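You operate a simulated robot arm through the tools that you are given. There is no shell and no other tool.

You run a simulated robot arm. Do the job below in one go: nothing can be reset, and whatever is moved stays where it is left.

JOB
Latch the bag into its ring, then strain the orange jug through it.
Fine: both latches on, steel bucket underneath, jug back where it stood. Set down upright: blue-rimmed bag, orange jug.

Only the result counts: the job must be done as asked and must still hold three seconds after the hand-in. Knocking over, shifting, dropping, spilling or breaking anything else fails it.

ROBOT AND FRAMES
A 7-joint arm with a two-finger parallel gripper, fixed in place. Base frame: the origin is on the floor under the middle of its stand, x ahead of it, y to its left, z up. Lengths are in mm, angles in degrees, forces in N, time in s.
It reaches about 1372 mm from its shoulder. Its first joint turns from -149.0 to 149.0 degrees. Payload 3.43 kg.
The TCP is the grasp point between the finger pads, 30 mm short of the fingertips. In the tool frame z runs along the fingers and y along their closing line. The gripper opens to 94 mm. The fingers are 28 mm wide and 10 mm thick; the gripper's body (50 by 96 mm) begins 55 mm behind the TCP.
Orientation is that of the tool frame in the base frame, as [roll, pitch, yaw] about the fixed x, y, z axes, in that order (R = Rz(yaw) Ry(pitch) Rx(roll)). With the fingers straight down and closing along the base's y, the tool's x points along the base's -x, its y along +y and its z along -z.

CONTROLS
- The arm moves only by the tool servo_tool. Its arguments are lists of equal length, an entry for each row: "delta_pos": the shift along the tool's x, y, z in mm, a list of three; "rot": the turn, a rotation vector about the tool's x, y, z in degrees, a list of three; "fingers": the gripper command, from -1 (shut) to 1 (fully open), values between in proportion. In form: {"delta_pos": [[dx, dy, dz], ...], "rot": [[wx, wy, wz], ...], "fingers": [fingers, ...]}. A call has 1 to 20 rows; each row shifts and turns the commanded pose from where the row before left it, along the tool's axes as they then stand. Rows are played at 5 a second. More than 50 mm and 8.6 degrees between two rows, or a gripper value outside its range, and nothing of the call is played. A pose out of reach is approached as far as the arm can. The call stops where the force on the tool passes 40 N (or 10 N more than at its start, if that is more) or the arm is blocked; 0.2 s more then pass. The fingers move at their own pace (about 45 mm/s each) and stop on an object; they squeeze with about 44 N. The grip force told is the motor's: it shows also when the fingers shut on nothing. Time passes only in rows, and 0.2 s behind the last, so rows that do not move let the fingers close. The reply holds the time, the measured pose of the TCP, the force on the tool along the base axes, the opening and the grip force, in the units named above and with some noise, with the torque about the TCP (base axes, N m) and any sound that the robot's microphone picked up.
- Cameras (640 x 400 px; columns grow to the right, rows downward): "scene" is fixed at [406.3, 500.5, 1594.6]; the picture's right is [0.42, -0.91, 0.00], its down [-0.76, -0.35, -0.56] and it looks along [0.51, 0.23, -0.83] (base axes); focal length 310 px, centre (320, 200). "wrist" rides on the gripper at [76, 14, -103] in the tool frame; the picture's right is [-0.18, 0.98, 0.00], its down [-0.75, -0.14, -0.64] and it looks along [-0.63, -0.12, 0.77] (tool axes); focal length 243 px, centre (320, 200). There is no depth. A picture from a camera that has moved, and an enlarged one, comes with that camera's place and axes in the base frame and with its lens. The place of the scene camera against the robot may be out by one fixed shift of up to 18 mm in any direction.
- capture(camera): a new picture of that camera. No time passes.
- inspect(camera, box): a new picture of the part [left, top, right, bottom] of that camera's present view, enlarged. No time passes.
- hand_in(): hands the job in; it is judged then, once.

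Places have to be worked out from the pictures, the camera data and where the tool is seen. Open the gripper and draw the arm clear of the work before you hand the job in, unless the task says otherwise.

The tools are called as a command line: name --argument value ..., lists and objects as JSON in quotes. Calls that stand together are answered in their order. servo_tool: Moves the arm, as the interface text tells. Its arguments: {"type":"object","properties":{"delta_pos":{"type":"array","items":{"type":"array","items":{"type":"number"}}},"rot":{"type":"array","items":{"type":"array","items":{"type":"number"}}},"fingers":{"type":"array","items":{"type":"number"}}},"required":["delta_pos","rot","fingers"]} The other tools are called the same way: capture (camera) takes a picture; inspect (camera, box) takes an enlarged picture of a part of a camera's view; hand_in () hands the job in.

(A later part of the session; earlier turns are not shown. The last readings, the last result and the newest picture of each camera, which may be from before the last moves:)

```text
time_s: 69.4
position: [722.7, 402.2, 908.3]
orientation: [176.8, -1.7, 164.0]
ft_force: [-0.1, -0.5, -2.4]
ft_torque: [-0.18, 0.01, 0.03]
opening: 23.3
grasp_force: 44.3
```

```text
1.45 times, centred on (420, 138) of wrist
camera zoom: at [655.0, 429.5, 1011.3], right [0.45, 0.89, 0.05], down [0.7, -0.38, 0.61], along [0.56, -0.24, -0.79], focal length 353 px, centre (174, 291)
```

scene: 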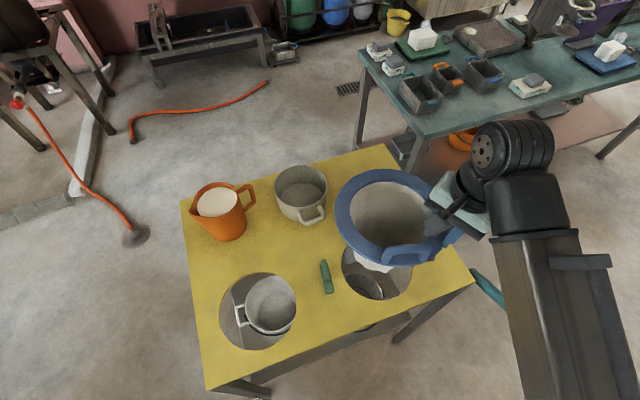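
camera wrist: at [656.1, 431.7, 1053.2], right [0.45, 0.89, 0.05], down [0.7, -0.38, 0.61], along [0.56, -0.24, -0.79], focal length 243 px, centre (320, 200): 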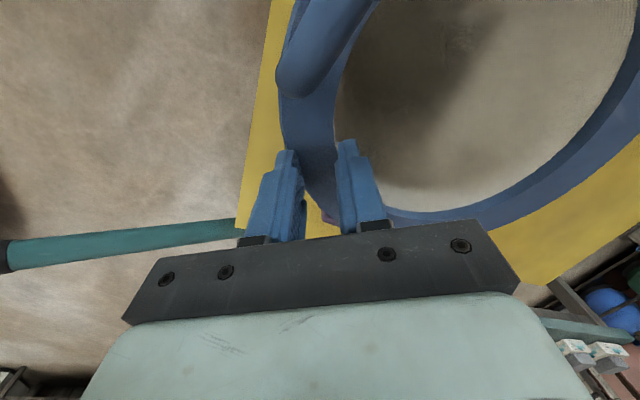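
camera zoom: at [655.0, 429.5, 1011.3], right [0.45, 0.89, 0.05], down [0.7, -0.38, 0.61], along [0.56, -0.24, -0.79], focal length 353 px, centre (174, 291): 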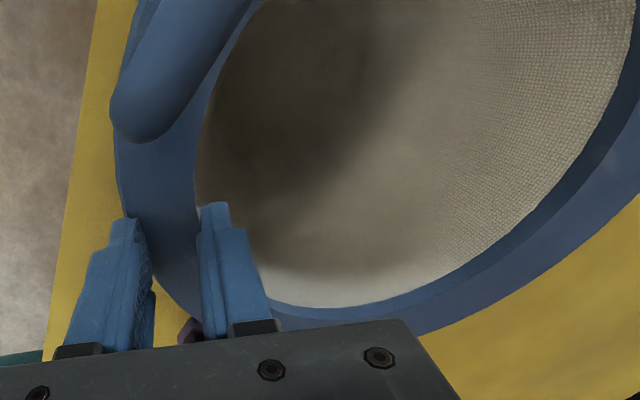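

The rim now covers the hole evenly, clear of both latches. I lower the rest slowly, watching for contact.

servo_tool --delta_pos '[[-0.1, -0.2, 4], [-0.13, -0.22, 4], [-0.13, -0.22, 4], [-0.13, -0.22, 4], [-0.13, -0.22, 4], [-0.13, -0.22, 4], [-0.1, -0.16, 3], [0, -0.1, 2], [0, 0, 0]]' --rot '[[0, 0, 0], [0, 0, 0], [0, 0, 0], [0, 0, 0], [0, 0, 0], [0, 0, 0], [0, 0, 0], [0, 0, 0], [0, 0, 0]]' --fingers '[-1, -1, -1, -1, -1, -1, -1, -1, -1]'

inspect --camera "scene" --box '[310, 190, 470, 310]'

```text
time_s: 71.4
position: [723.0, 400.5, 880.2]
orientation: [177.0, -1.8, 164.1]
ft_force: [0.6, 0.2, -0.8]
ft_torque: [-0.19, -0.03, 0.01]
opening: 23.5
grasp_force: 43.7
```

```text
3.33 times, centred on (390, 250) of scene
camera zoom: at [406.3, 500.5, 1594.6], right [0.42, -0.91, 0.0], down [-0.76, -0.35, -0.56], along [0.51, 0.23, -0.83], focal length 1033 px, centre (87, 33)
```

zoom: 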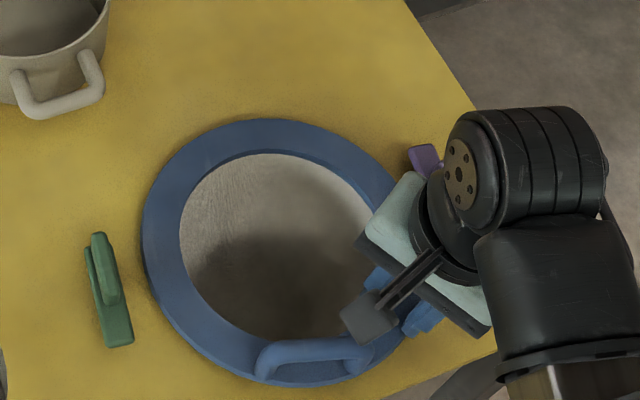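

No contact yet at TCP z=880. I continue in 1.5 mm steps.

servo_tool --delta_pos '[[0, 0, 1.5], [0, 0, 1.5], [0, 0, 1.5], [0, 0, 0]]' --rot '[[0, 0, 0], [0, 0, 0], [0, 0, 0], [0, 0, 0]]' --fingers '[-1, -1, -1, -1]'

servo_tool --delta_pos '[[0, 0, 1], [0, 0, 1], [0, 0, 0]]' --rot '[[0, 0, 0], [0, 0, 0], [0, 0, 0]]' --fingers '[-1, -1, -1]'

```text
time_s: 72.4
position: [721.9, 402.8, 874.7]
orientation: [176.8, -1.7, 164.0]
ft_force: [3.7, 0.7, 13.4]
ft_torque: [-0.11, -1.02, 0.03]
opening: 23.2
grasp_force: 43.8
```

```text
time_s: 73.2
position: [721.2, 401.1, 874.0]
orientation: [176.8, -1.6, 164.1]
ft_force: [-2.2, -1.1, 6.6]
ft_torque: [-0.32, -0.1, -0.01]
opening: 23.5
grasp_force: 44.0
stopped in row 3: the force on the tool passed its limit at 41 N (the readings are from after the stop); the commanded pose is now the measured one
```

There is contact with the resultant on the rim's +x/-y side, near the purple latch. I look at both cameras before releasing.

inspect --camera "scene" --box '[330, 200, 450, 300]'

inspect --camera "wrist" --box '[200, 0, 640, 275]'

```text
4.00 times, centred on (390, 250) of scene
camera zoom: at [406.3, 500.5, 1594.6], right [0.42, -0.91, 0.0], down [-0.76, -0.35, -0.56], along [0.51, 0.23, -0.83], focal length 1239 px, centre (40, 0)
```

zoom: 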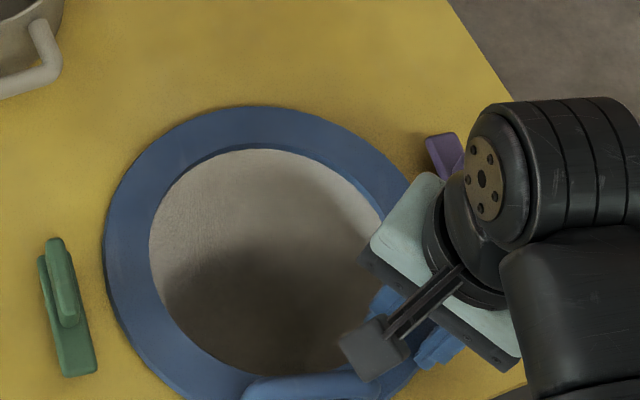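

```text
1.45 times, centred on (420, 138) of wrist
camera zoom: at [654.2, 430.1, 977.3], right [0.45, 0.89, 0.05], down [0.69, -0.38, 0.61], along [0.56, -0.24, -0.79], focal length 353 px, centre (174, 291)
```

zoom: 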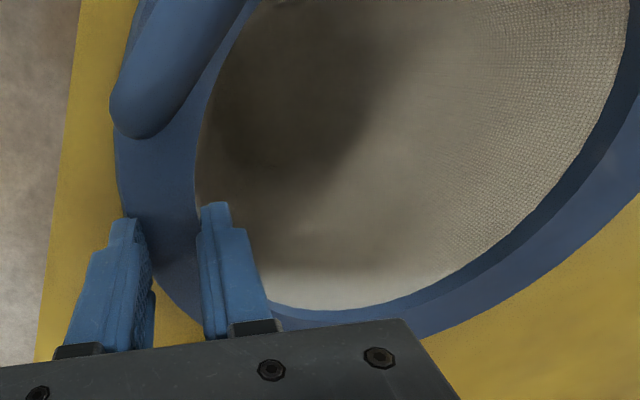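

It looks seated, rim on the table and clear of the latch bars. I open the fingers and rise straight up.

servo_tool --delta_pos '[[0, 0, 0], [0, 0, 0], [0, 0, 0], [0, 0, 0], [0, 0, 0], [0, 0, 0], [0, 0, 0]]' --rot '[[0, 0, 0], [0, 0, 0], [0, 0, 0], [0, 0, 0], [0, 0, 0], [0, 0, 0], [0, 0, 0]]' --fingers '[-0.3, 0, 0.3, 0.6, 1, 1, 1]'

servo_tool --delta_pos '[[0, 0, -10], [0, 0, -20], [0, 0, -40], [0, 0, -45], [0, 0, -45], [0, 0, -45]]' --rot '[[0, 0, 0], [0, 0, 0], [0, 0, 0], [0, 0, 0], [0, 0, 0], [0, 0, 0]]' --fingers '[1, 1, 1, 1, 1, 1]'

capture --camera "wrist"

inspect --camera "scene" --box '[310, 190, 470, 310]'

```text
time_s: 74.8
position: [722.0, 402.9, 873.8]
orientation: [176.7, -1.6, 164.1]
ft_force: [3.3, 11.5, 14.1]
ft_torque: [-0.39, -0.07, 0.18]
opening: 86.6
grasp_force: 0.1
```

```text
time_s: 76.2
position: [724.7, 388.5, 1076.8]
orientation: [176.7, -1.8, 164.0]
ft_force: [-0.2, -0.8, 0.7]
ft_torque: [-0.04, 0.0, 0.02]
opening: 93.8
grasp_force: 0.1
```

```text
taken
camera wrist: at [657.4, 417.3, 1180.9], right [0.45, 0.89, 0.05], down [0.69, -0.38, 0.61], along [0.56, -0.24, -0.79], focal length 243 px, centre (320, 200)
```

wrist: 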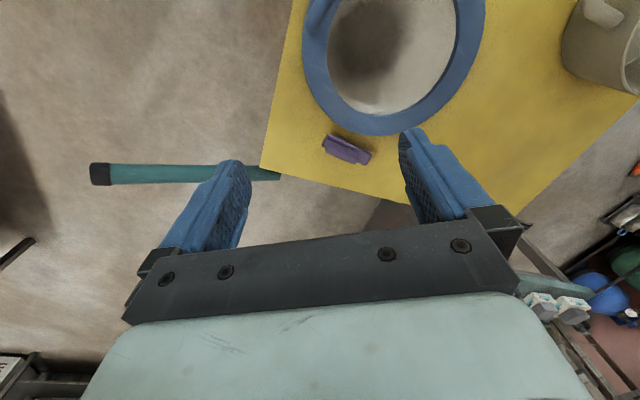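

```text
3.33 times, centred on (390, 250) of scene
camera zoom: at [406.3, 500.5, 1594.6], right [0.42, -0.91, 0.0], down [-0.76, -0.35, -0.56], along [0.51, 0.23, -0.83], focal length 1033 px, centre (87, 33)
```

zoom: 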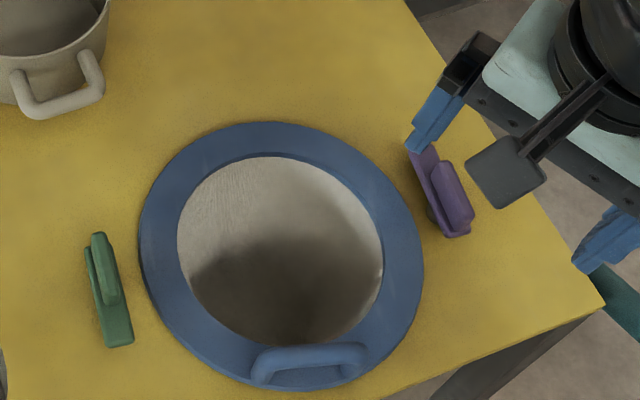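

The bag is seated in the ring, centred, with both latches clear. I straighten the tool, then turn toward the orientation needed to grip the purple latch's fin (fin axis ≈37°).

servo_tool --delta_pos '[[0, 0, 0], [0, 0, 0], [0, 0, 0], [0, 0, 0], [0, 0, 0], [0, 0, 0], [0, 0, 0], [0, 0, 0], [0, 0, 0], [0, 0, 0], [0, 0, 0], [0, 0, 0], [0, 0, 0], [0, 0, 0], [0, 0, 0], [0, 0, 0], [0, 0, 0]]' --rot '[[3.3, 0, 0], [0, -1.8, 0], [0, 0, 8.4], [0, 0, 8.4], [0, 0, 8.4], [0, 0, 8.4], [0, 0, 8.4], [0, 0, 8.4], [0, 0, 8.4], [0, 0, 8.4], [0, 0, 8.4], [0, 0, 8.4], [0, 0, 8.4], [0, 0, 8.4], [0, 0, 8.4], [0, 0, 8.4], [0, 0, 8.4]]' --fingers '[1, 1, 1, 1, 1, 1, 1, 1, 1, 1, 1, 1, 1, 1, 1, 1, 1]'

capture --camera "wrist"

```text
time_s: 79.8
position: [724.3, 390.0, 1078.2]
orientation: [179.9, 0.1, 37.9]
ft_force: [-0.3, -0.5, 0.0]
ft_torque: [0.0, 0.0, -0.02]
opening: 93.9
grasp_force: 0.0
```

```text
taken
camera wrist: at [793.3, 424.7, 1179.0], right [0.46, -0.89, 0.0], down [-0.68, -0.35, 0.64], along [-0.57, -0.3, -0.77], focal length 243 px, centre (320, 200)
```

wrist: 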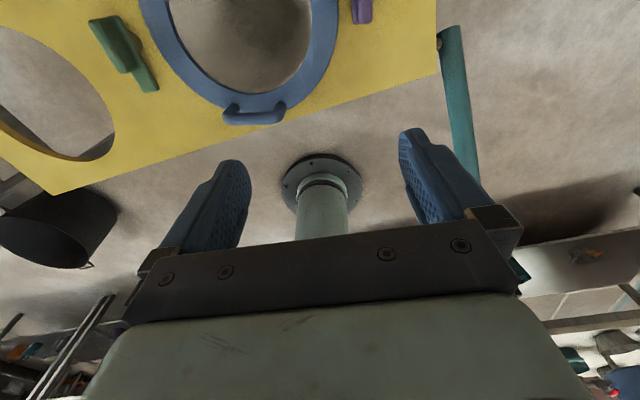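

Yaw 38° is reachable. I move above the purple latch and lower for a close look.

servo_tool --delta_pos '[[36, 23, 0], [36, 23, 0], [0, 0, 40], [0, 0, 40], [0, 0, 30]]' --rot '[[0, 0, 0], [0, 0, 0], [0, 0, 0], [0, 0, 0], [0, 0, 0]]' --fingers '[1, 1, 1, 1, 1]'

capture --camera "wrist"

inspect --camera "wrist" --box '[240, 60, 400, 160]'

```text
time_s: 81.0
position: [811.8, 397.1, 965.8]
orientation: [179.9, 0.0, 38.0]
ft_force: [-0.6, -0.7, -0.3]
ft_torque: [0.0, -0.02, 0.02]
opening: 93.9
grasp_force: 0.1
```

```text
taken
camera wrist: at [879.6, 432.9, 1067.2], right [0.46, -0.89, 0.0], down [-0.68, -0.35, 0.64], along [-0.57, -0.3, -0.77], focal length 243 px, centre (320, 200)
```

wrist: 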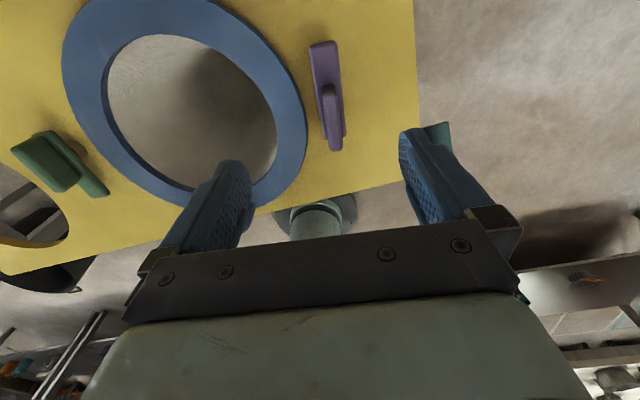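

```text
4.00 times, centred on (320, 110) of wrist
camera zoom: at [879.6, 432.9, 1067.2], right [0.46, -0.89, 0.0], down [-0.68, -0.35, 0.64], along [-0.57, -0.3, -0.77], focal length 970 px, centre (320, 560)
```

zoom: 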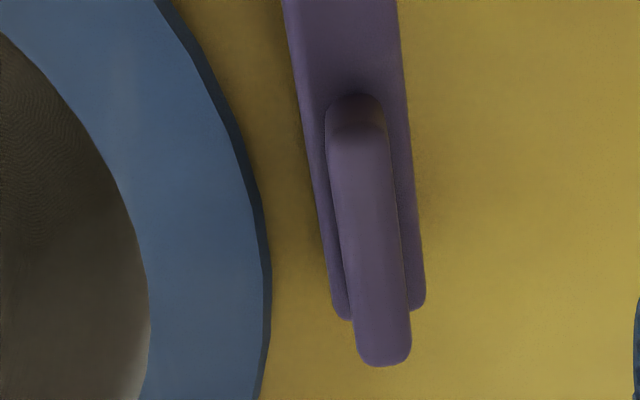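

The purple fin is now clearly seen: its centre (and pivot) at about (816.5, 388), fin axis ≈35°. I align over it, partly close the fingers to ~40 mm, and descend partway.

servo_tool --delta_pos '[[-2, 10, 0], [0, 0, 0], [0, 0, 20], [0, 0, 15], [0, 0, 0]]' --rot '[[0, 0, 0], [0, 0, 3], [0, 0, 0], [0, 0, 0], [0, 0, 0]]' --fingers '[0.4, -0.15, -0.15, -0.15, -0.15]'

capture --camera "wrist"

inspect --camera "wrist" --box '[240, 70, 400, 170]'

```text
time_s: 82.2
position: [815.5, 386.6, 933.2]
orientation: [179.9, 0.0, 35.1]
ft_force: [0.5, 0.5, 0.3]
ft_torque: [0.01, 0.0, 0.0]
opening: 40.1
grasp_force: 0.1
```

```text
taken
camera wrist: at [886.1, 419.9, 1034.8], right [0.41, -0.91, 0.0], down [-0.7, -0.32, 0.64], along [-0.58, -0.27, -0.77], focal length 243 px, centre (320, 200)
```

wrist: 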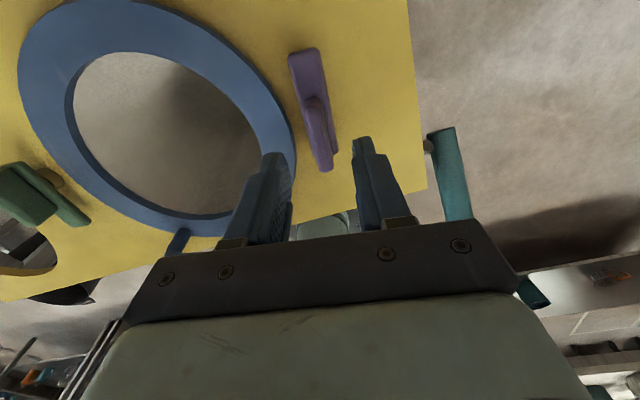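

```text
4.00 times, centred on (320, 120) of wrist
camera zoom: at [886.1, 419.9, 1034.8], right [0.41, -0.91, 0.0], down [-0.7, -0.32, 0.64], along [-0.58, -0.27, -0.77], focal length 970 px, centre (320, 520)
```

zoom: 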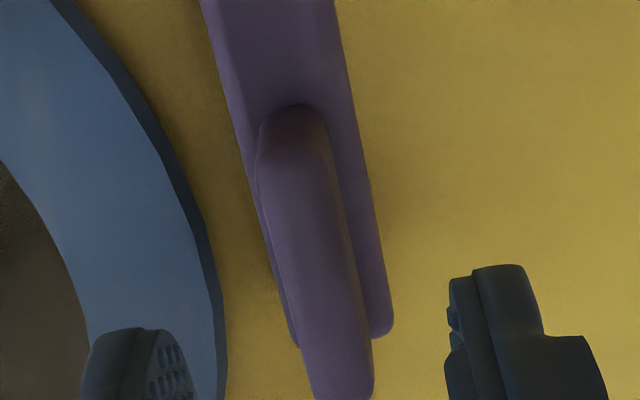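

Heights of the fin and rim need a better look, so I tilt the tool to get a lower, more sideways view of the latch and rim.

servo_tool --delta_pos '[[0, 0, 0], [0, 0, 0], [0, 0, 0], [0, 0, 0]]' --rot '[[0, -8, 0], [0, -8, 0], [0, -8, 0], [0, -6, 0]]' --fingers '[-0.15, -0.15, -0.15, -0.15]'

capture --camera "wrist"

inspect --camera "wrist" --box '[220, 60, 420, 185]'

```text
time_s: 83.2
position: [816.9, 388.2, 918.0]
orientation: [179.8, 18.7, 35.0]
ft_force: [0.1, 0.5, 0.3]
ft_torque: [-0.03, 0.0, 0.0]
opening: 39.9
grasp_force: 0.0
out of reach, approached as far as the arm can: row 3, 4
```

```text
taken
camera wrist: at [911.3, 437.5, 989.0], right [0.42, -0.9, 0.06], down [-0.5, -0.17, 0.85], along [-0.76, -0.39, -0.52], focal length 243 px, centre (320, 200)
```

wrist: 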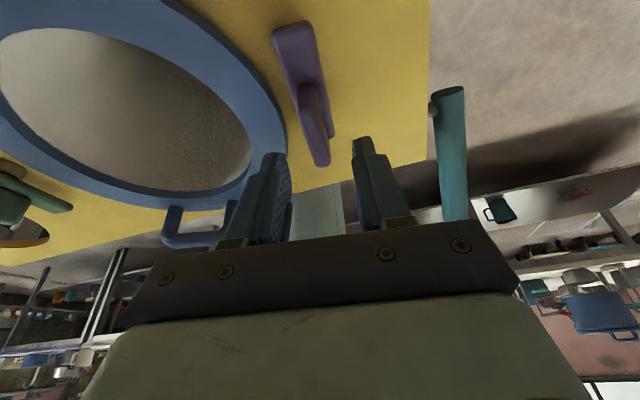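

```text
3.20 times, centred on (320, 122) of wrist
camera zoom: at [911.3, 437.5, 989.0], right [0.42, -0.9, 0.06], down [-0.5, -0.17, 0.85], along [-0.76, -0.39, -0.52], focal length 776 px, centre (320, 448)
```

zoom: 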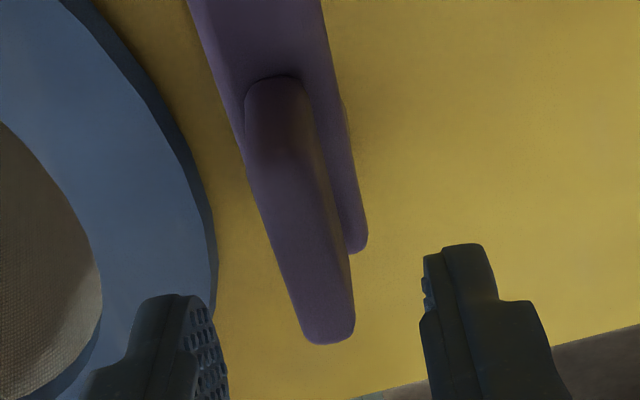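

The fin stands ~20 mm above the bar. I undo the tilt and re-check alignment from straight above.

servo_tool --delta_pos '[[0, 0, 0], [0, 0, 0], [0, 0, 0]]' --rot '[[0, 8, 0], [0, 8, 0], [0, 2.7, 0]]' --fingers '[-0.15, -0.15, -0.15]'

inspect --camera "wrist" --box '[220, 80, 420, 205]'

```text
time_s: 84.0
position: [815.6, 388.9, 917.5]
orientation: [179.8, 0.1, 35.1]
ft_force: [0.4, 0.3, 0.9]
ft_torque: [0.01, -0.02, -0.01]
opening: 40.1
grasp_force: 0.1
```

```text
3.20 times, centred on (320, 142) of wrist
camera zoom: at [887.7, 420.7, 1019.3], right [0.41, -0.91, 0.01], down [-0.7, -0.32, 0.64], along [-0.58, -0.27, -0.77], focal length 776 px, centre (320, 384)
```

zoom: 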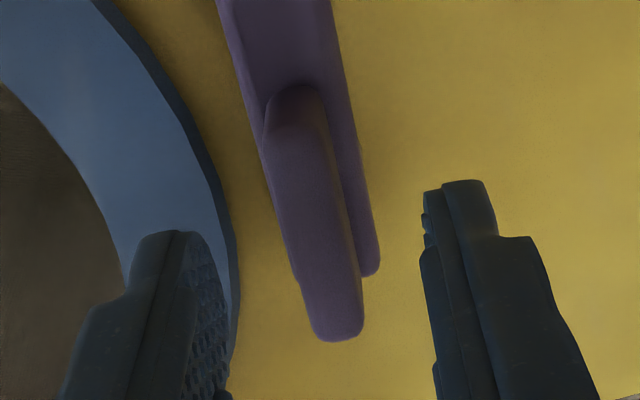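

Alignment is within 3 mm and 2°. I shift 3 mm, descend to TCP ≈ 891 and close on the fin.

servo_tool --delta_pos '[[0, -3, 0], [0, 0, 12], [0, 0, 10], [0, 0, 4], [0, 0, 0]]' --rot '[[0, 0, 0], [0, 0, 0], [0, 0, 0], [0, 0, 0], [0, 0, 0]]' --fingers '[-0.15, -0.15, -0.15, -0.15, -0.15]'

inspect --camera "wrist" --box '[220, 80, 420, 205]'

```text
time_s: 85.2
position: [816.6, 390.4, 891.6]
orientation: [179.7, 0.1, 35.1]
ft_force: [0.0, 0.5, -0.7]
ft_torque: [0.0, 0.03, 0.0]
opening: 40.1
grasp_force: 0.0
```

```text
3.20 times, centred on (320, 142) of wrist
camera zoom: at [886.4, 423.2, 992.6], right [0.41, -0.91, 0.01], down [-0.7, -0.32, 0.64], along [-0.58, -0.27, -0.77], focal length 776 px, centre (320, 384)
```

zoom: 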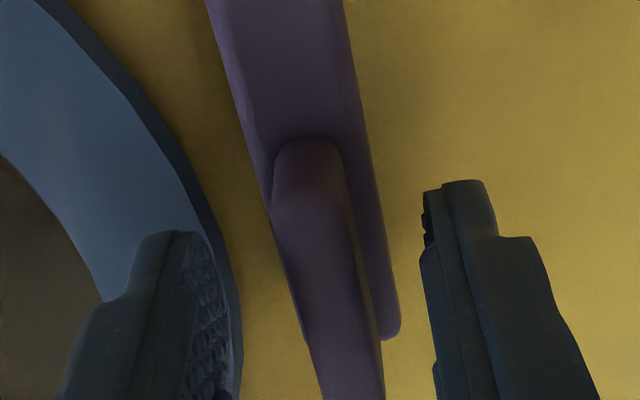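

Fin centred between the fingers. I close.

servo_tool --delta_pos '[[0, 0, 0], [0, 0, 0], [0, 0, 0], [0, 0, 0], [0, 0, 0]]' --rot '[[0, 0, 0], [0, 0, 0], [0, 0, 0], [0, 0, 0], [0, 0, 0]]' --fingers '[-0.5, -1, -1, -1, -1]'

inspect --camera "wrist" --box '[220, 80, 420, 205]'

```text
time_s: 86.4
position: [816.7, 388.7, 891.4]
orientation: [179.6, 0.0, 35.1]
ft_force: [13.7, -19.6, -0.1]
ft_torque: [0.33, 0.01, 1.25]
opening: 12.6
grasp_force: 45.0
```

```text
3.20 times, centred on (320, 142) of wrist
camera zoom: at [887.4, 421.6, 992.7], right [0.41, -0.91, 0.01], down [-0.7, -0.31, 0.64], along [-0.58, -0.27, -0.77], focal length 776 px, centre (320, 384)
```

zoom: 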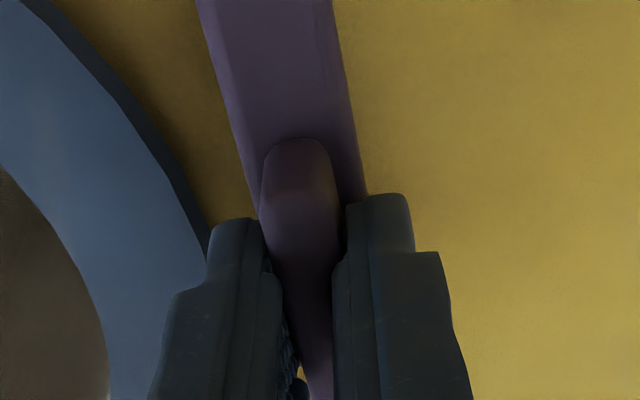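

Gripped (12.6 mm). There is a ~24 N side load along tool y from a small misalignment; I relieve it by 1.5 mm and start turning counter-clockwise gently.

servo_tool --delta_pos '[[0, 1.5, 0], [0, 0, 0]]' --rot '[[0, 0, 0], [0, 0, 0]]' --fingers '[-1, -1]'

servo_tool --delta_pos '[[0, 0, 0], [0, 0, 0], [0, 0, 0]]' --rot '[[0, 0, -2], [0, 0, -2], [0, 0, 0]]' --fingers '[-1, -1, -1]'

```text
time_s: 87.0
position: [817.5, 388.6, 890.9]
orientation: [179.7, 0.0, 35.1]
ft_force: [16.7, -9.0, 7.1]
ft_torque: [-0.72, 1.08, 1.31]
opening: 12.3
grasp_force: 44.9
```

```text
time_s: 87.8
position: [816.5, 389.0, 891.0]
orientation: [179.6, 0.1, 39.1]
ft_force: [22.3, -15.7, 0.1]
ft_torque: [1.42, -0.96, -0.01]
opening: 12.0
grasp_force: 45.0
```

Turning works (yaw 39°), side load still ~26 N along tool +y. I shift another 2 mm that way and turn a little more.

servo_tool --delta_pos '[[0, 2, 0], [0, 0, 0]]' --rot '[[0, 0, 0], [0, 0, 0]]' --fingers '[-1, -1]'

servo_tool --delta_pos '[[0, 0, 0], [0, 0, 0], [0, 0, 0]]' --rot '[[0, 0, -3], [0, 0, -3], [0, 0, 0]]' --fingers '[-1, -1, -1]'

inspect --camera "wrist" --box '[180, 20, 460, 195]'

```text
time_s: 88.4
position: [816.4, 388.4, 891.2]
orientation: [179.8, 0.2, 39.3]
ft_force: [13.1, -5.3, -6.6]
ft_torque: [1.2, -0.93, -0.05]
opening: 11.7
grasp_force: 45.0
```

```text
time_s: 89.2
position: [816.5, 388.2, 892.3]
orientation: [179.8, 0.1, 45.1]
ft_force: [7.3, 1.7, -4.9]
ft_torque: [1.28, -0.45, -0.01]
opening: 12.0
grasp_force: 44.8
```

```text
2.29 times, centred on (320, 108) of wrist
camera zoom: at [880.8, 433.2, 992.6], right [0.57, -0.82, 0.0], down [-0.63, -0.43, 0.64], along [-0.53, -0.37, -0.77], focal length 555 px, centre (320, 411)
```

zoom: 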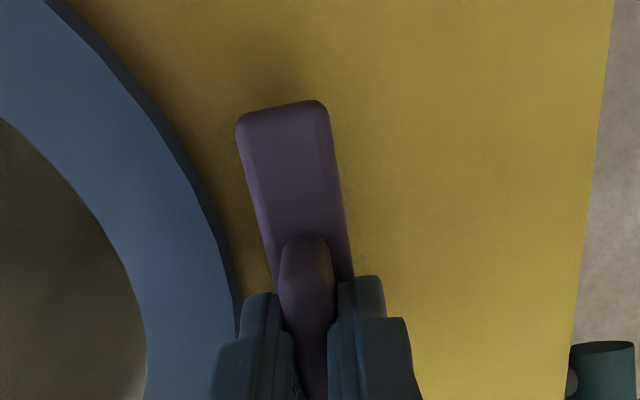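

The latch turns with the tool and the load is small. I continue counter-clockwise.

servo_tool --delta_pos '[[0, 0, 0], [0, 0, 0], [0, 0, 0], [0, 0, 0], [0, 0, 0], [0, 0, 0]]' --rot '[[0, 0, -4], [0, 0, -4], [0, 0, -4], [0, 0, -4], [0, 0, -4], [0, 0, 0]]' --fingers '[-1, -1, -1, -1, -1, -1]'

inspect --camera "wrist" --box '[180, 20, 460, 195]'

```text
time_s: 90.6
position: [816.0, 388.4, 891.9]
orientation: [179.9, 0.1, 65.3]
ft_force: [-8.5, 16.7, -12.0]
ft_torque: [0.96, 0.0, 0.01]
opening: 11.9
grasp_force: 44.9
```

```text
2.29 times, centred on (320, 108) of wrist
camera zoom: at [861.7, 452.5, 992.5], right [0.82, -0.58, 0.0], down [-0.44, -0.62, 0.64], along [-0.37, -0.53, -0.76], focal length 555 px, centre (320, 411)
```

zoom: 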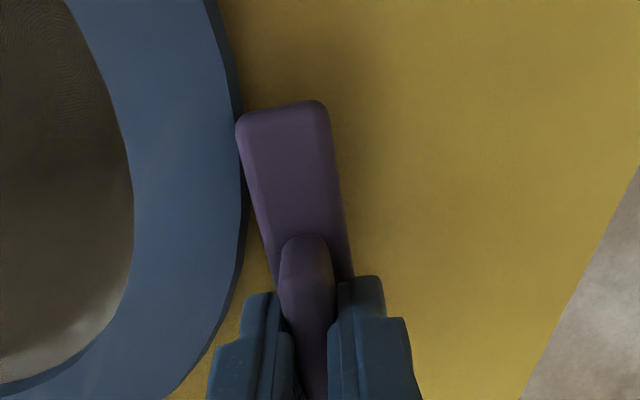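

The tongue is about to pass over the rim. I relieve the side load (shift with the force) and keep turning in smaller portions.

servo_tool --delta_pos '[[1.5, -2, 0.5], [0, 0, 0], [0, 0, 0], [0, 0, 0], [0, 0, 0]]' --rot '[[0, 0, 0], [0, 0, -4], [0, 0, -4], [0, 0, -4], [0, 0, 0]]' --fingers '[-1, -1, -1, -1, -1]'

inspect --camera "wrist" --box '[180, 20, 460, 195]'

```text
time_s: 91.8
position: [815.8, 389.2, 891.2]
orientation: [179.8, 0.3, 77.1]
ft_force: [-0.7, 1.3, 2.8]
ft_torque: [1.5, 0.29, 0.0]
opening: 11.8
grasp_force: 45.2
```

```text
2.29 times, centred on (320, 108) of wrist
camera zoom: at [847.2, 460.7, 992.4], right [0.92, -0.4, 0.0], down [-0.31, -0.7, 0.65], along [-0.25, -0.59, -0.76], focal length 555 px, centre (320, 411)
```

zoom: 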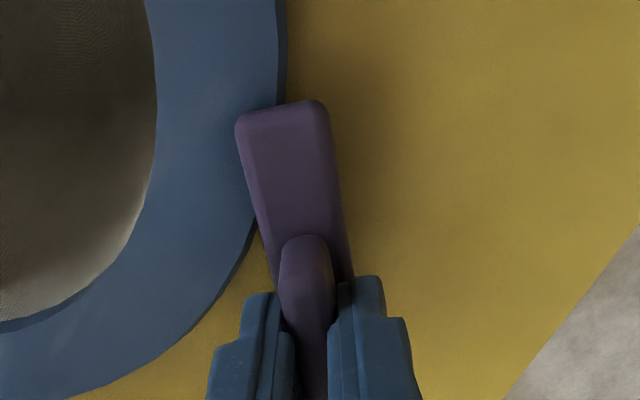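

The tongue slides over the rim freely. I continue turning.

servo_tool --delta_pos '[[0, 0, 0], [0, 0, 0], [0, 0, 0], [0, 0, 0], [0, 0, 0], [0, 0, 0], [0, 0, 0]]' --rot '[[0, 0, -4], [0, 0, -4], [0, 0, -4], [0, 0, -4], [0, 0, -4], [0, 0, -4], [0, 0, 0]]' --fingers '[-1, -1, -1, -1, -1, -1, -1]'

inspect --camera "wrist" --box '[180, 20, 460, 195]'

```text
time_s: 93.4
position: [815.9, 389.2, 892.1]
orientation: [-180.0, 0.5, 101.2]
ft_force: [-3.1, -15.2, -13.4]
ft_torque: [0.05, -0.09, 0.03]
opening: 11.8
grasp_force: 45.4
```

```text
2.29 times, centred on (320, 108) of wrist
camera zoom: at [815.4, 467.4, 992.2], right [1.0, 0.01, 0.0], down [0.01, -0.76, 0.65], along [0.01, -0.65, -0.76], focal length 555 px, centre (320, 411)
```

zoom: 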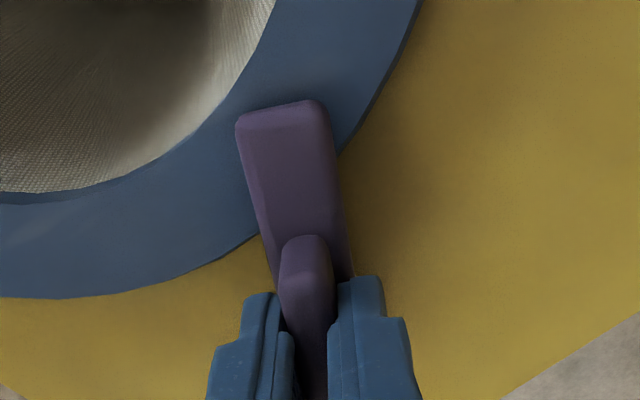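

Almost there (yaw 101° of ≈128°). I relieve the load and turn the rest.

servo_tool --delta_pos '[[-1.8, -0.7, 0.6], [0, 0, 0], [0, 0, 0], [0, 0, 0], [0, 0, 0], [0, 0, 0], [0, 0, 0]]' --rot '[[0, 0, 0], [0, 0, -4], [0, 0, -4], [0, 0, -4], [0, 0, -4], [0, 0, -4], [0, 0, 0]]' --fingers '[-1, -1, -1, -1, -1, -1, -1]'

inspect --camera "wrist" --box '[180, 20, 460, 195]'

```text
time_s: 95.0
position: [815.8, 388.8, 891.0]
orientation: [-180.0, 0.3, 121.2]
ft_force: [-2.4, -3.4, 0.8]
ft_torque: [-0.53, -0.42, 0.03]
opening: 11.8
grasp_force: 44.7
```

```text
2.29 times, centred on (320, 108) of wrist
camera zoom: at [788.4, 461.9, 992.4], right [0.94, 0.35, 0.0], down [0.27, -0.72, 0.65], along [0.23, -0.6, -0.76], focal length 555 px, centre (320, 411)
```

zoom: 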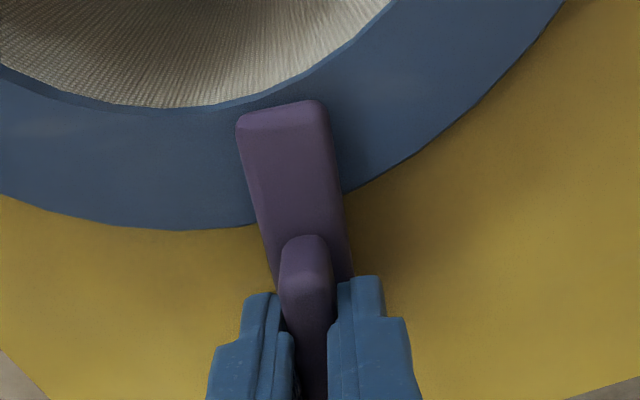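

The tongue is almost radial over the rim. I turn a few more degrees, feeling for the end stop.

servo_tool --delta_pos '[[0, 0, 0], [0, 0, 0], [0, 0, 0]]' --rot '[[0, 0, -2.5], [0, 0, -2.5], [0, 0, 0]]' --fingers '[-1, -1, -1]'

servo_tool --delta_pos '[[0, 0, 0], [0, 0, 0]]' --rot '[[0, 0, -2], [0, 0, 0]]' --fingers '[-1, -1]'

inspect --camera "wrist" --box '[180, 20, 460, 195]'

```text
time_s: 95.8
position: [814.3, 388.8, 892.4]
orientation: [179.9, 0.3, 126.3]
ft_force: [2.6, 7.6, 8.6]
ft_torque: [-0.52, -0.25, 0.05]
opening: 11.9
grasp_force: 44.3
```

```text
time_s: 96.4
position: [815.4, 388.8, 891.3]
orientation: [-179.9, 0.2, 128.0]
ft_force: [3.6, 12.1, 9.0]
ft_torque: [0.11, -0.13, -1.4]
opening: 12.0
grasp_force: 44.9
```

```text
2.29 times, centred on (320, 108) of wrist
camera zoom: at [779.8, 457.9, 992.4], right [0.89, 0.46, 0.0], down [0.35, -0.68, 0.65], along [0.3, -0.57, -0.76], focal length 555 px, centre (320, 411)
```

zoom: 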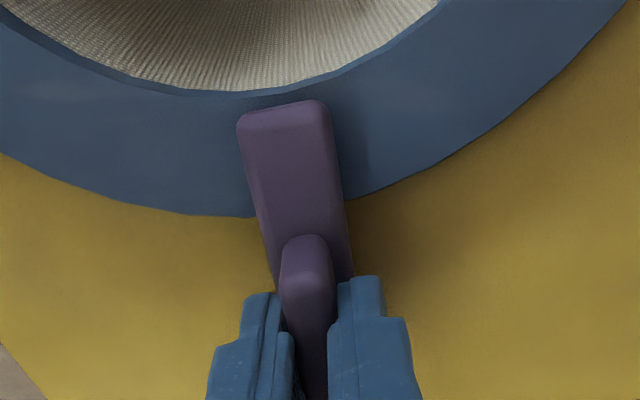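

A torque of -1.4 N·m marks the end stop at 128°: the purple latch is on. I release and rise.

servo_tool --delta_pos '[[0, 0, 0], [0, 0, 0], [0, 0, 0], [0, 0, 0], [0, 0, -20], [0, 0, -40], [0, 0, -45]]' --rot '[[0, 0, 1], [0, 0, 0], [0, 0, 0], [0, 0, 0], [0, 0, 0], [0, 0, 0], [0, 0, 0]]' --fingers '[-1, -0.3, -0.1, -0.1, -0.1, -0.1, -0.1]'

capture --camera "wrist"

inspect --camera "scene" --box '[310, 190, 470, 310]'

```text
time_s: 98.0
position: [820.5, 390.2, 996.9]
orientation: [-179.8, 0.3, 127.0]
ft_force: [0.2, -0.1, -0.4]
ft_torque: [-0.01, -0.03, 0.05]
opening: 42.1
grasp_force: 0.1
```

```text
taken
camera wrist: at [785.8, 459.2, 1096.4], right [0.89, 0.45, 0.0], down [0.34, -0.68, 0.65], along [0.29, -0.58, -0.76], focal length 243 px, centre (320, 200)
```

wrist: 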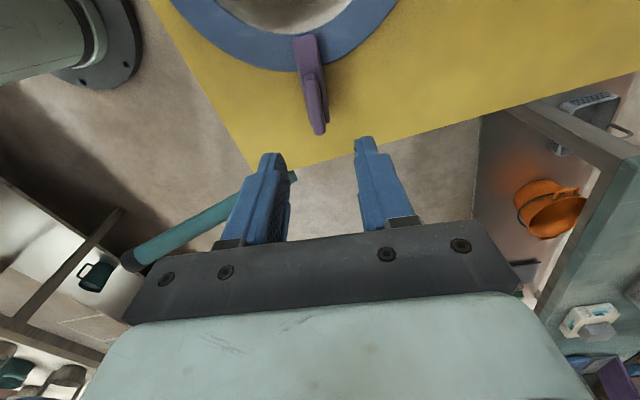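

```text
3.33 times, centred on (390, 250) of scene
camera zoom: at [406.3, 500.5, 1594.6], right [0.42, -0.91, 0.0], down [-0.76, -0.35, -0.56], along [0.51, 0.23, -0.83], focal length 1033 px, centre (87, 33)
```

zoom: 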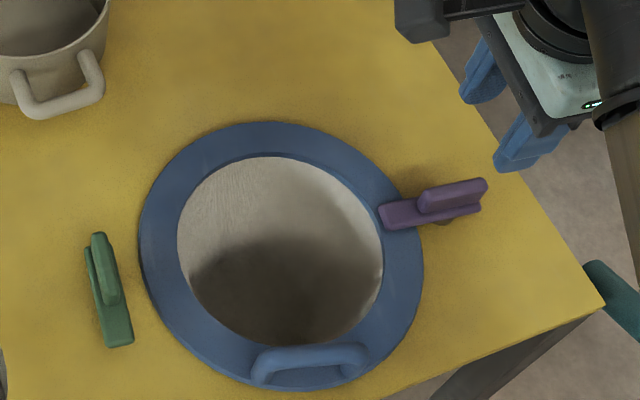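

The purple tongue now lies over the rim. I turn back to yaw 35° and move above the green latch (pivot ≈ (650, 604)).

servo_tool --delta_pos '[[0, 0, 0], [0, 0, 0], [0, 0, 0], [0, 0, 0], [0, 0, 0], [0, 0, 0], [0, 0, 0], [0, 0, 0], [0, 0, 0], [0, 0, 0], [0, 0, 0], [-2.8, -45.5, 0], [-2.8, -45.5, 0], [-2.8, -45.5, 0], [-2.8, -45.5, 0], [-2.8, -45.5, 0], [-2.8, -45.5, 0]]' --rot '[[0, 0, 8.4], [0, 0, 8.4], [0, 0, 8.4], [0, 0, 8.4], [0, 0, 8.4], [0, 0, 8.4], [0, 0, 8.4], [0, 0, 8.4], [0, 0, 8.4], [0, 0, 8.4], [0, 0, 8], [0, 0, 0], [0, 0, 0], [0, 0, 0], [0, 0, 0], [0, 0, 0], [0, 0, 0]]' --fingers '[-0.1, -0.1, -0.1, -0.1, -0.1, -0.1, -0.1, -0.1, -0.1, -0.1, -0.1, -0.1, -0.1, -0.1, -0.1, -0.1, -0.1]'

capture --camera "wrist"

inspect --camera "wrist" --box '[220, 40, 420, 165]'

```text
time_s: 101.6
position: [730.4, 450.9, 994.2]
orientation: [179.7, 0.0, 41.1]
ft_force: [0.8, -0.3, 0.2]
ft_torque: [0.0, 0.02, 0.0]
opening: 42.4
grasp_force: 0.0
out of reach, approached as far as the arm can: row 12, 13, 14, 15, 16, 17
```

```text
taken
camera wrist: at [797.0, 491.1, 1095.7], right [0.51, -0.86, 0.0], down [-0.66, -0.39, 0.64], along [-0.55, -0.33, -0.77], focal length 243 px, centre (320, 200)
```

wrist: 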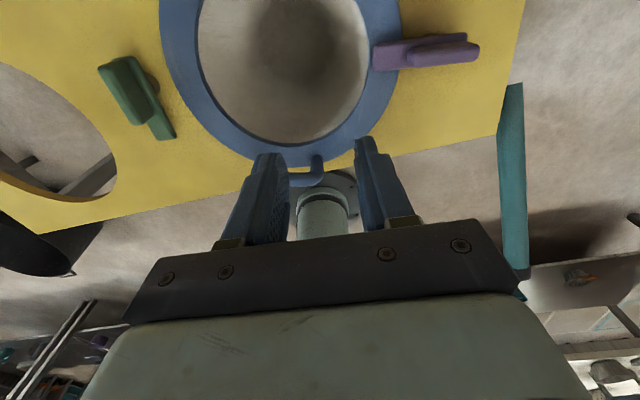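

```text
3.20 times, centred on (320, 102) of wrist
camera zoom: at [797.0, 491.1, 1095.7], right [0.51, -0.86, 0.0], down [-0.66, -0.39, 0.64], along [-0.55, -0.33, -0.77], focal length 776 px, centre (320, 512)
```

zoom: 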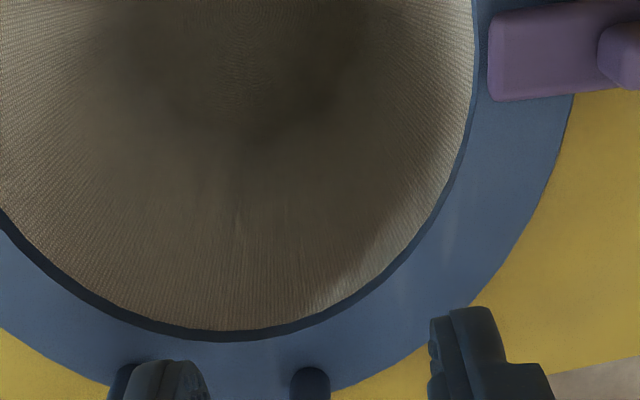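

The wrist's turning limit blocks yaw 35° there, so I use the opposite orientation (yaw 215° → 308°) for the green latch: turn the tool counter-clockwise, then move over it.

servo_tool --delta_pos '[[0, 0, 0], [0, 0, 0], [0, 0, 0], [0, 0, 0], [0, 0, 0], [0, 0, 0], [0, 0, 0], [0, 0, 0], [0, 0, 0], [0, 0, 0], [0, 0, 0], [0, 0, 0], [0, 0, 0], [0, 0, 0], [0, 0, 0], [0, 0, 0], [0, 0, 0], [0, 0, 0], [0, 0, 0], [0, 0, 0]]' --rot '[[0, 0, -8.5], [0, 0, -8.5], [0, 0, -8.5], [0, 0, -8.5], [0, 0, -8.5], [0, 0, -8.5], [0, 0, -8.5], [0, 0, -8.5], [0, 0, -8.5], [0, 0, -8.5], [0, 0, -8.5], [0, 0, -8.5], [0, 0, -8.5], [0, 0, -8.5], [0, 0, -8.5], [0, 0, -8.5], [0, 0, -8.5], [0, 0, -8.5], [0, 0, -8.5], [0, 0, -8.5]]' --fingers '[-0.1, -0.1, -0.1, -0.1, -0.1, -0.1, -0.1, -0.1, -0.1, -0.1, -0.1, -0.1, -0.1, -0.1, -0.1, -0.1, -0.1, -0.1, -0.1, -0.1]'

servo_tool --delta_pos '[[0, 0, 0], [-5.5, 43, 0], [-5.5, 43, 0], [-5.5, 43, 0], [-5.5, 43, 0]]' --rot '[[0, 0, -4], [0, 0, 0], [0, 0, 0], [0, 0, 0], [0, 0, 0]]' --fingers '[-0.1, -0.1, -0.1, -0.1, -0.1]'

capture --camera "wrist"

inspect --camera "wrist" --box '[220, 40, 420, 165]'

```text
time_s: 105.8
position: [731.2, 453.9, 995.3]
orientation: [-179.7, 0.0, -148.6]
ft_force: [-0.3, 0.0, 0.6]
ft_torque: [0.03, -0.01, -0.02]
opening: 42.3
grasp_force: 0.1
```

```text
time_s: 107.0
position: [652.0, 608.8, 996.8]
orientation: [-179.7, -0.1, -144.9]
ft_force: [0.2, -0.7, 0.2]
ft_torque: [0.01, -0.01, 0.03]
opening: 42.5
grasp_force: 0.0
```

```text
taken
camera wrist: at [581.5, 577.1, 1098.2], right [-0.41, 0.91, 0.0], down [0.7, 0.32, 0.64], along [0.59, 0.26, -0.77], focal length 243 px, centre (320, 200)
```

wrist: 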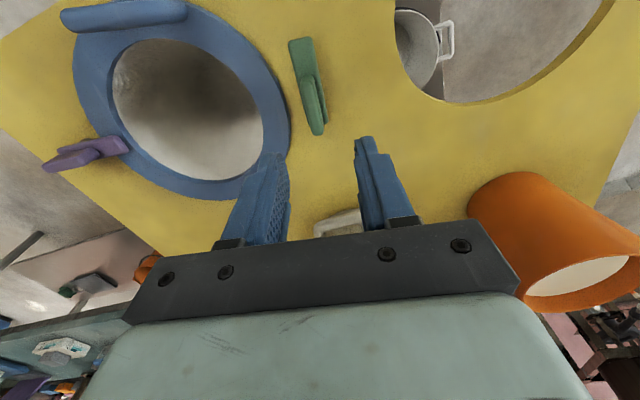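

```text
3.20 times, centred on (320, 102) of wrist
camera zoom: at [581.5, 577.1, 1098.2], right [-0.41, 0.91, 0.0], down [0.7, 0.32, 0.64], along [0.59, 0.26, -0.77], focal length 776 px, centre (320, 512)
```

zoom: 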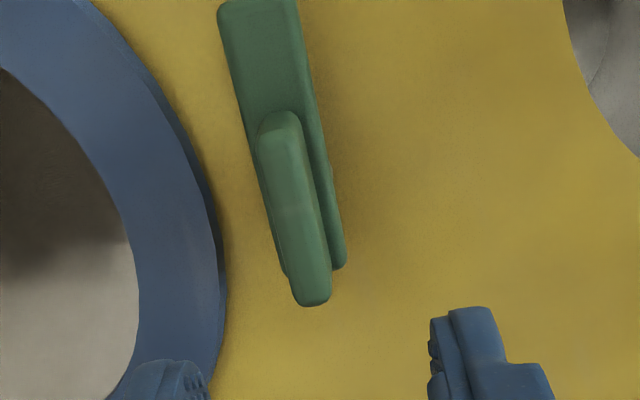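

Same picture as the purple one: the green fin's centre is at about (653.5, 602.5) and aligned with the tool. I correct (+2.5, -6 mm), descend to z≈917 and check.

servo_tool --delta_pos '[[2.5, -6, 0], [0, 0, 40], [0, 0, 40], [0, 0, 0]]' --rot '[[0, 0, 0], [0, 0, 0], [0, 0, 0], [0, 0, 0]]' --fingers '[-0.15, -0.15, -0.15, -0.15]'

inspect --camera "wrist" --box '[220, 80, 420, 205]'

```text
time_s: 108.0
position: [652.3, 598.2, 917.2]
orientation: [-179.7, 0.1, -144.9]
ft_force: [0.5, -0.2, 0.4]
ft_torque: [0.0, -0.02, -0.01]
opening: 40.1
grasp_force: 0.2
```

```text
3.20 times, centred on (320, 142) of wrist
camera zoom: at [581.8, 566.4, 1017.4], right [-0.41, 0.91, 0.0], down [0.7, 0.32, 0.64], along [0.59, 0.26, -0.77], focal length 776 px, centre (320, 384)
```

zoom: 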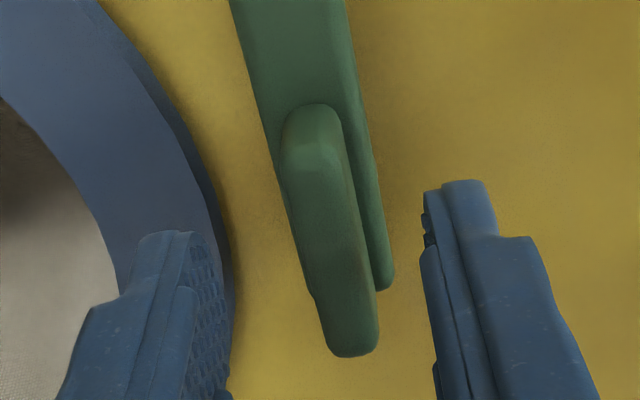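

Comparing with the purple latch's view at the same height, I need about (-3.4, +3 mm). That puts me at ≈(653.4, 602.6), matching the estimate; then I descend to 891 and close.

servo_tool --delta_pos '[[-3.4, 3, 0], [0, 0, 12], [0, 0, 10], [0, 0, 4], [0, 0, 0]]' --rot '[[0, 0, 0], [0, 0, 0], [0, 0, 0], [0, 0, 0], [0, 0, 0]]' --fingers '[-0.15, -0.15, -0.15, -0.15, -0.15]'

servo_tool --delta_pos '[[0, 0, 0], [0, 0, 0], [0, 0, 0], [0, 0, 0], [0, 0, 0]]' --rot '[[0, 0, 0], [0, 0, 0], [0, 0, 0], [0, 0, 0], [0, 0, 0]]' --fingers '[-0.5, -1, -1, -1, -1]'

inspect --camera "wrist" --box '[180, 20, 460, 195]'

```text
time_s: 109.2
position: [652.3, 605.0, 889.0]
orientation: [-179.7, -0.1, -145.0]
ft_force: [-0.2, -0.7, 0.4]
ft_torque: [-0.04, 0.04, 0.03]
opening: 40.1
grasp_force: 0.1
```

```text
time_s: 110.4
position: [654.5, 602.2, 888.5]
orientation: [-179.3, 0.0, -144.9]
ft_force: [18.6, -29.2, -4.0]
ft_torque: [-0.68, -0.32, 1.17]
opening: 22.1
grasp_force: 45.0
```

```text
2.29 times, centred on (320, 108) of wrist
camera zoom: at [583.3, 571.1, 989.8], right [-0.41, 0.91, -0.01], down [0.69, 0.32, 0.64], along [0.59, 0.26, -0.77], focal length 555 px, centre (320, 411)
```

zoom: 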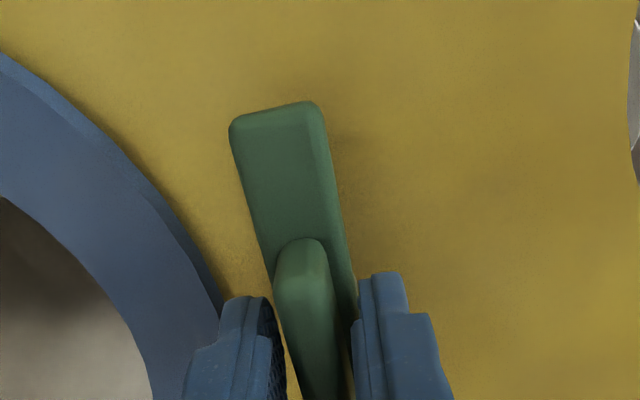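

The fingers closed on the wider bar (22 mm) because I'm ~3 mm lower than on purple, with a side load. I reopen, rise 3.5 mm, shift -3 mm in tool y and close on the fin.

servo_tool --delta_pos '[[0, 0, 0], [0, 0, 0], [0, 0, -3.5], [0, -3, 0], [0, 0, 0]]' --rot '[[0, 0, 0], [0, 0, 0], [0, 0, 0], [0, 0, 0], [0, 0, 0]]' --fingers '[-0.3, -0.15, -0.15, -0.15, -0.15]'

servo_tool --delta_pos '[[0, 0, 0], [0, 0, 0], [0, 0, 0], [0, 0, 0], [0, 0, 0]]' --rot '[[0, 0, 0], [0, 0, 0], [0, 0, 0], [0, 0, 0], [0, 0, 0]]' --fingers '[-0.5, -1, -1, -1, -1]'

inspect --camera "wrist" --box '[180, 20, 460, 195]'

```text
time_s: 111.6
position: [654.1, 602.0, 892.4]
orientation: [-179.8, 0.0, -144.8]
ft_force: [0.1, -0.7, -0.8]
ft_torque: [0.01, 0.03, 0.0]
opening: 40.1
grasp_force: 0.0
```

```text
time_s: 112.8
position: [654.1, 602.1, 893.2]
orientation: [-179.7, 0.1, -144.7]
ft_force: [0.5, -2.1, 0.2]
ft_torque: [0.42, 0.05, 1.21]
opening: 12.4
grasp_force: 45.1
```

```text
2.29 times, centred on (320, 108) of wrist
camera zoom: at [584.5, 570.4, 993.6], right [-0.42, 0.91, 0.0], down [0.7, 0.32, 0.64], along [0.59, 0.26, -0.77], focal length 555 px, centre (320, 411)
```

zoom: 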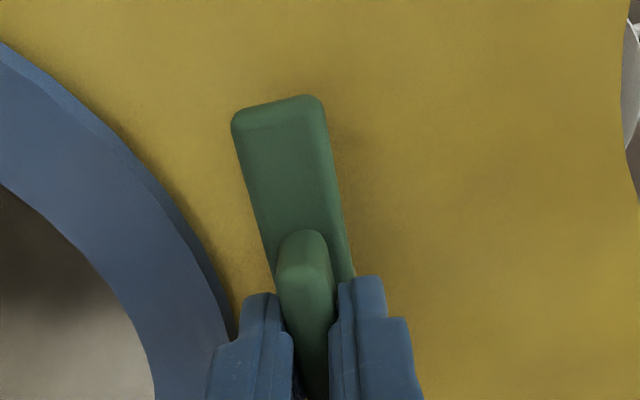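

Gripped cleanly on the fin (12.4 mm, no side load). I turn counter-clockwise.

servo_tool --delta_pos '[[0, 0, 0], [0, 0, 0], [0, 0, 0], [0, 0, 0], [0, 0, 0], [0, 0, 0], [0, 0, 0], [0, 0, 0]]' --rot '[[0, 0, -2], [0, 0, -4], [0, 0, -4], [0, 0, -4], [0, 0, -4], [0, 0, -4], [0, 0, -4], [0, 0, 0]]' --fingers '[-1, -1, -1, -1, -1, -1, -1, -1]'

inspect --camera "wrist" --box '[180, 20, 460, 195]'

```text
time_s: 114.6
position: [654.3, 601.6, 891.6]
orientation: [-179.8, 0.0, -118.8]
ft_force: [7.6, 5.8, -2.8]
ft_torque: [1.49, -0.21, 0.03]
opening: 11.6
grasp_force: 45.0
```

```text
2.29 times, centred on (320, 108) of wrist
camera zoom: at [605.6, 542.6, 993.7], right [-0.77, 0.63, 0.0], down [0.49, 0.59, 0.64], along [0.41, 0.49, -0.77], focal length 555 px, centre (320, 411)
```

zoom: 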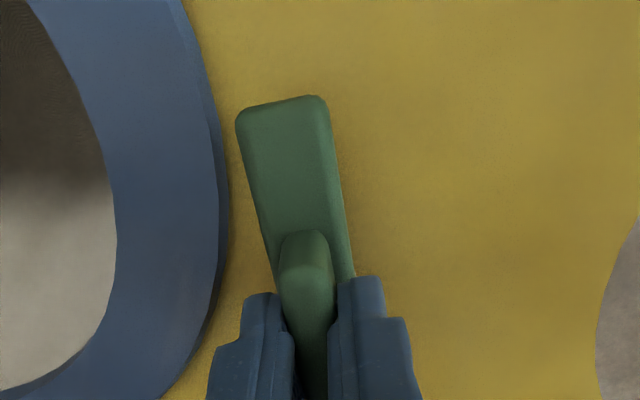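

Good. I relieve the small load and continue turning.

servo_tool --delta_pos '[[-1, -0.5, 0], [0, 0, 0], [0, 0, 0], [0, 0, 0], [0, 0, 0], [0, 0, 0], [0, 0, 0], [0, 0, 0]]' --rot '[[0, 0, -4], [0, 0, -4], [0, 0, -4], [0, 0, -4], [0, 0, -4], [0, 0, -4], [0, 0, -4], [0, 0, 0]]' --fingers '[-1, -1, -1, -1, -1, -1, -1, -1]'

inspect --camera "wrist" --box '[180, 20, 460, 195]'

```text
time_s: 116.4
position: [654.8, 602.5, 892.9]
orientation: [-179.9, -0.3, -90.9]
ft_force: [-12.2, -0.8, 6.5]
ft_torque: [-0.25, 0.58, 0.0]
opening: 11.8
grasp_force: 44.7
```

```text
2.29 times, centred on (320, 108) of wrist
camera zoom: at [639.6, 526.7, 994.0], right [-0.98, 0.2, 0.0], down [0.15, 0.75, 0.64], along [0.13, 0.63, -0.77], focal length 555 px, centre (320, 411)
```

zoom: 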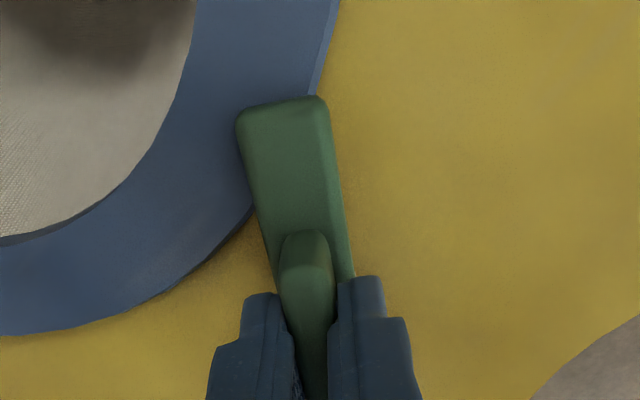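

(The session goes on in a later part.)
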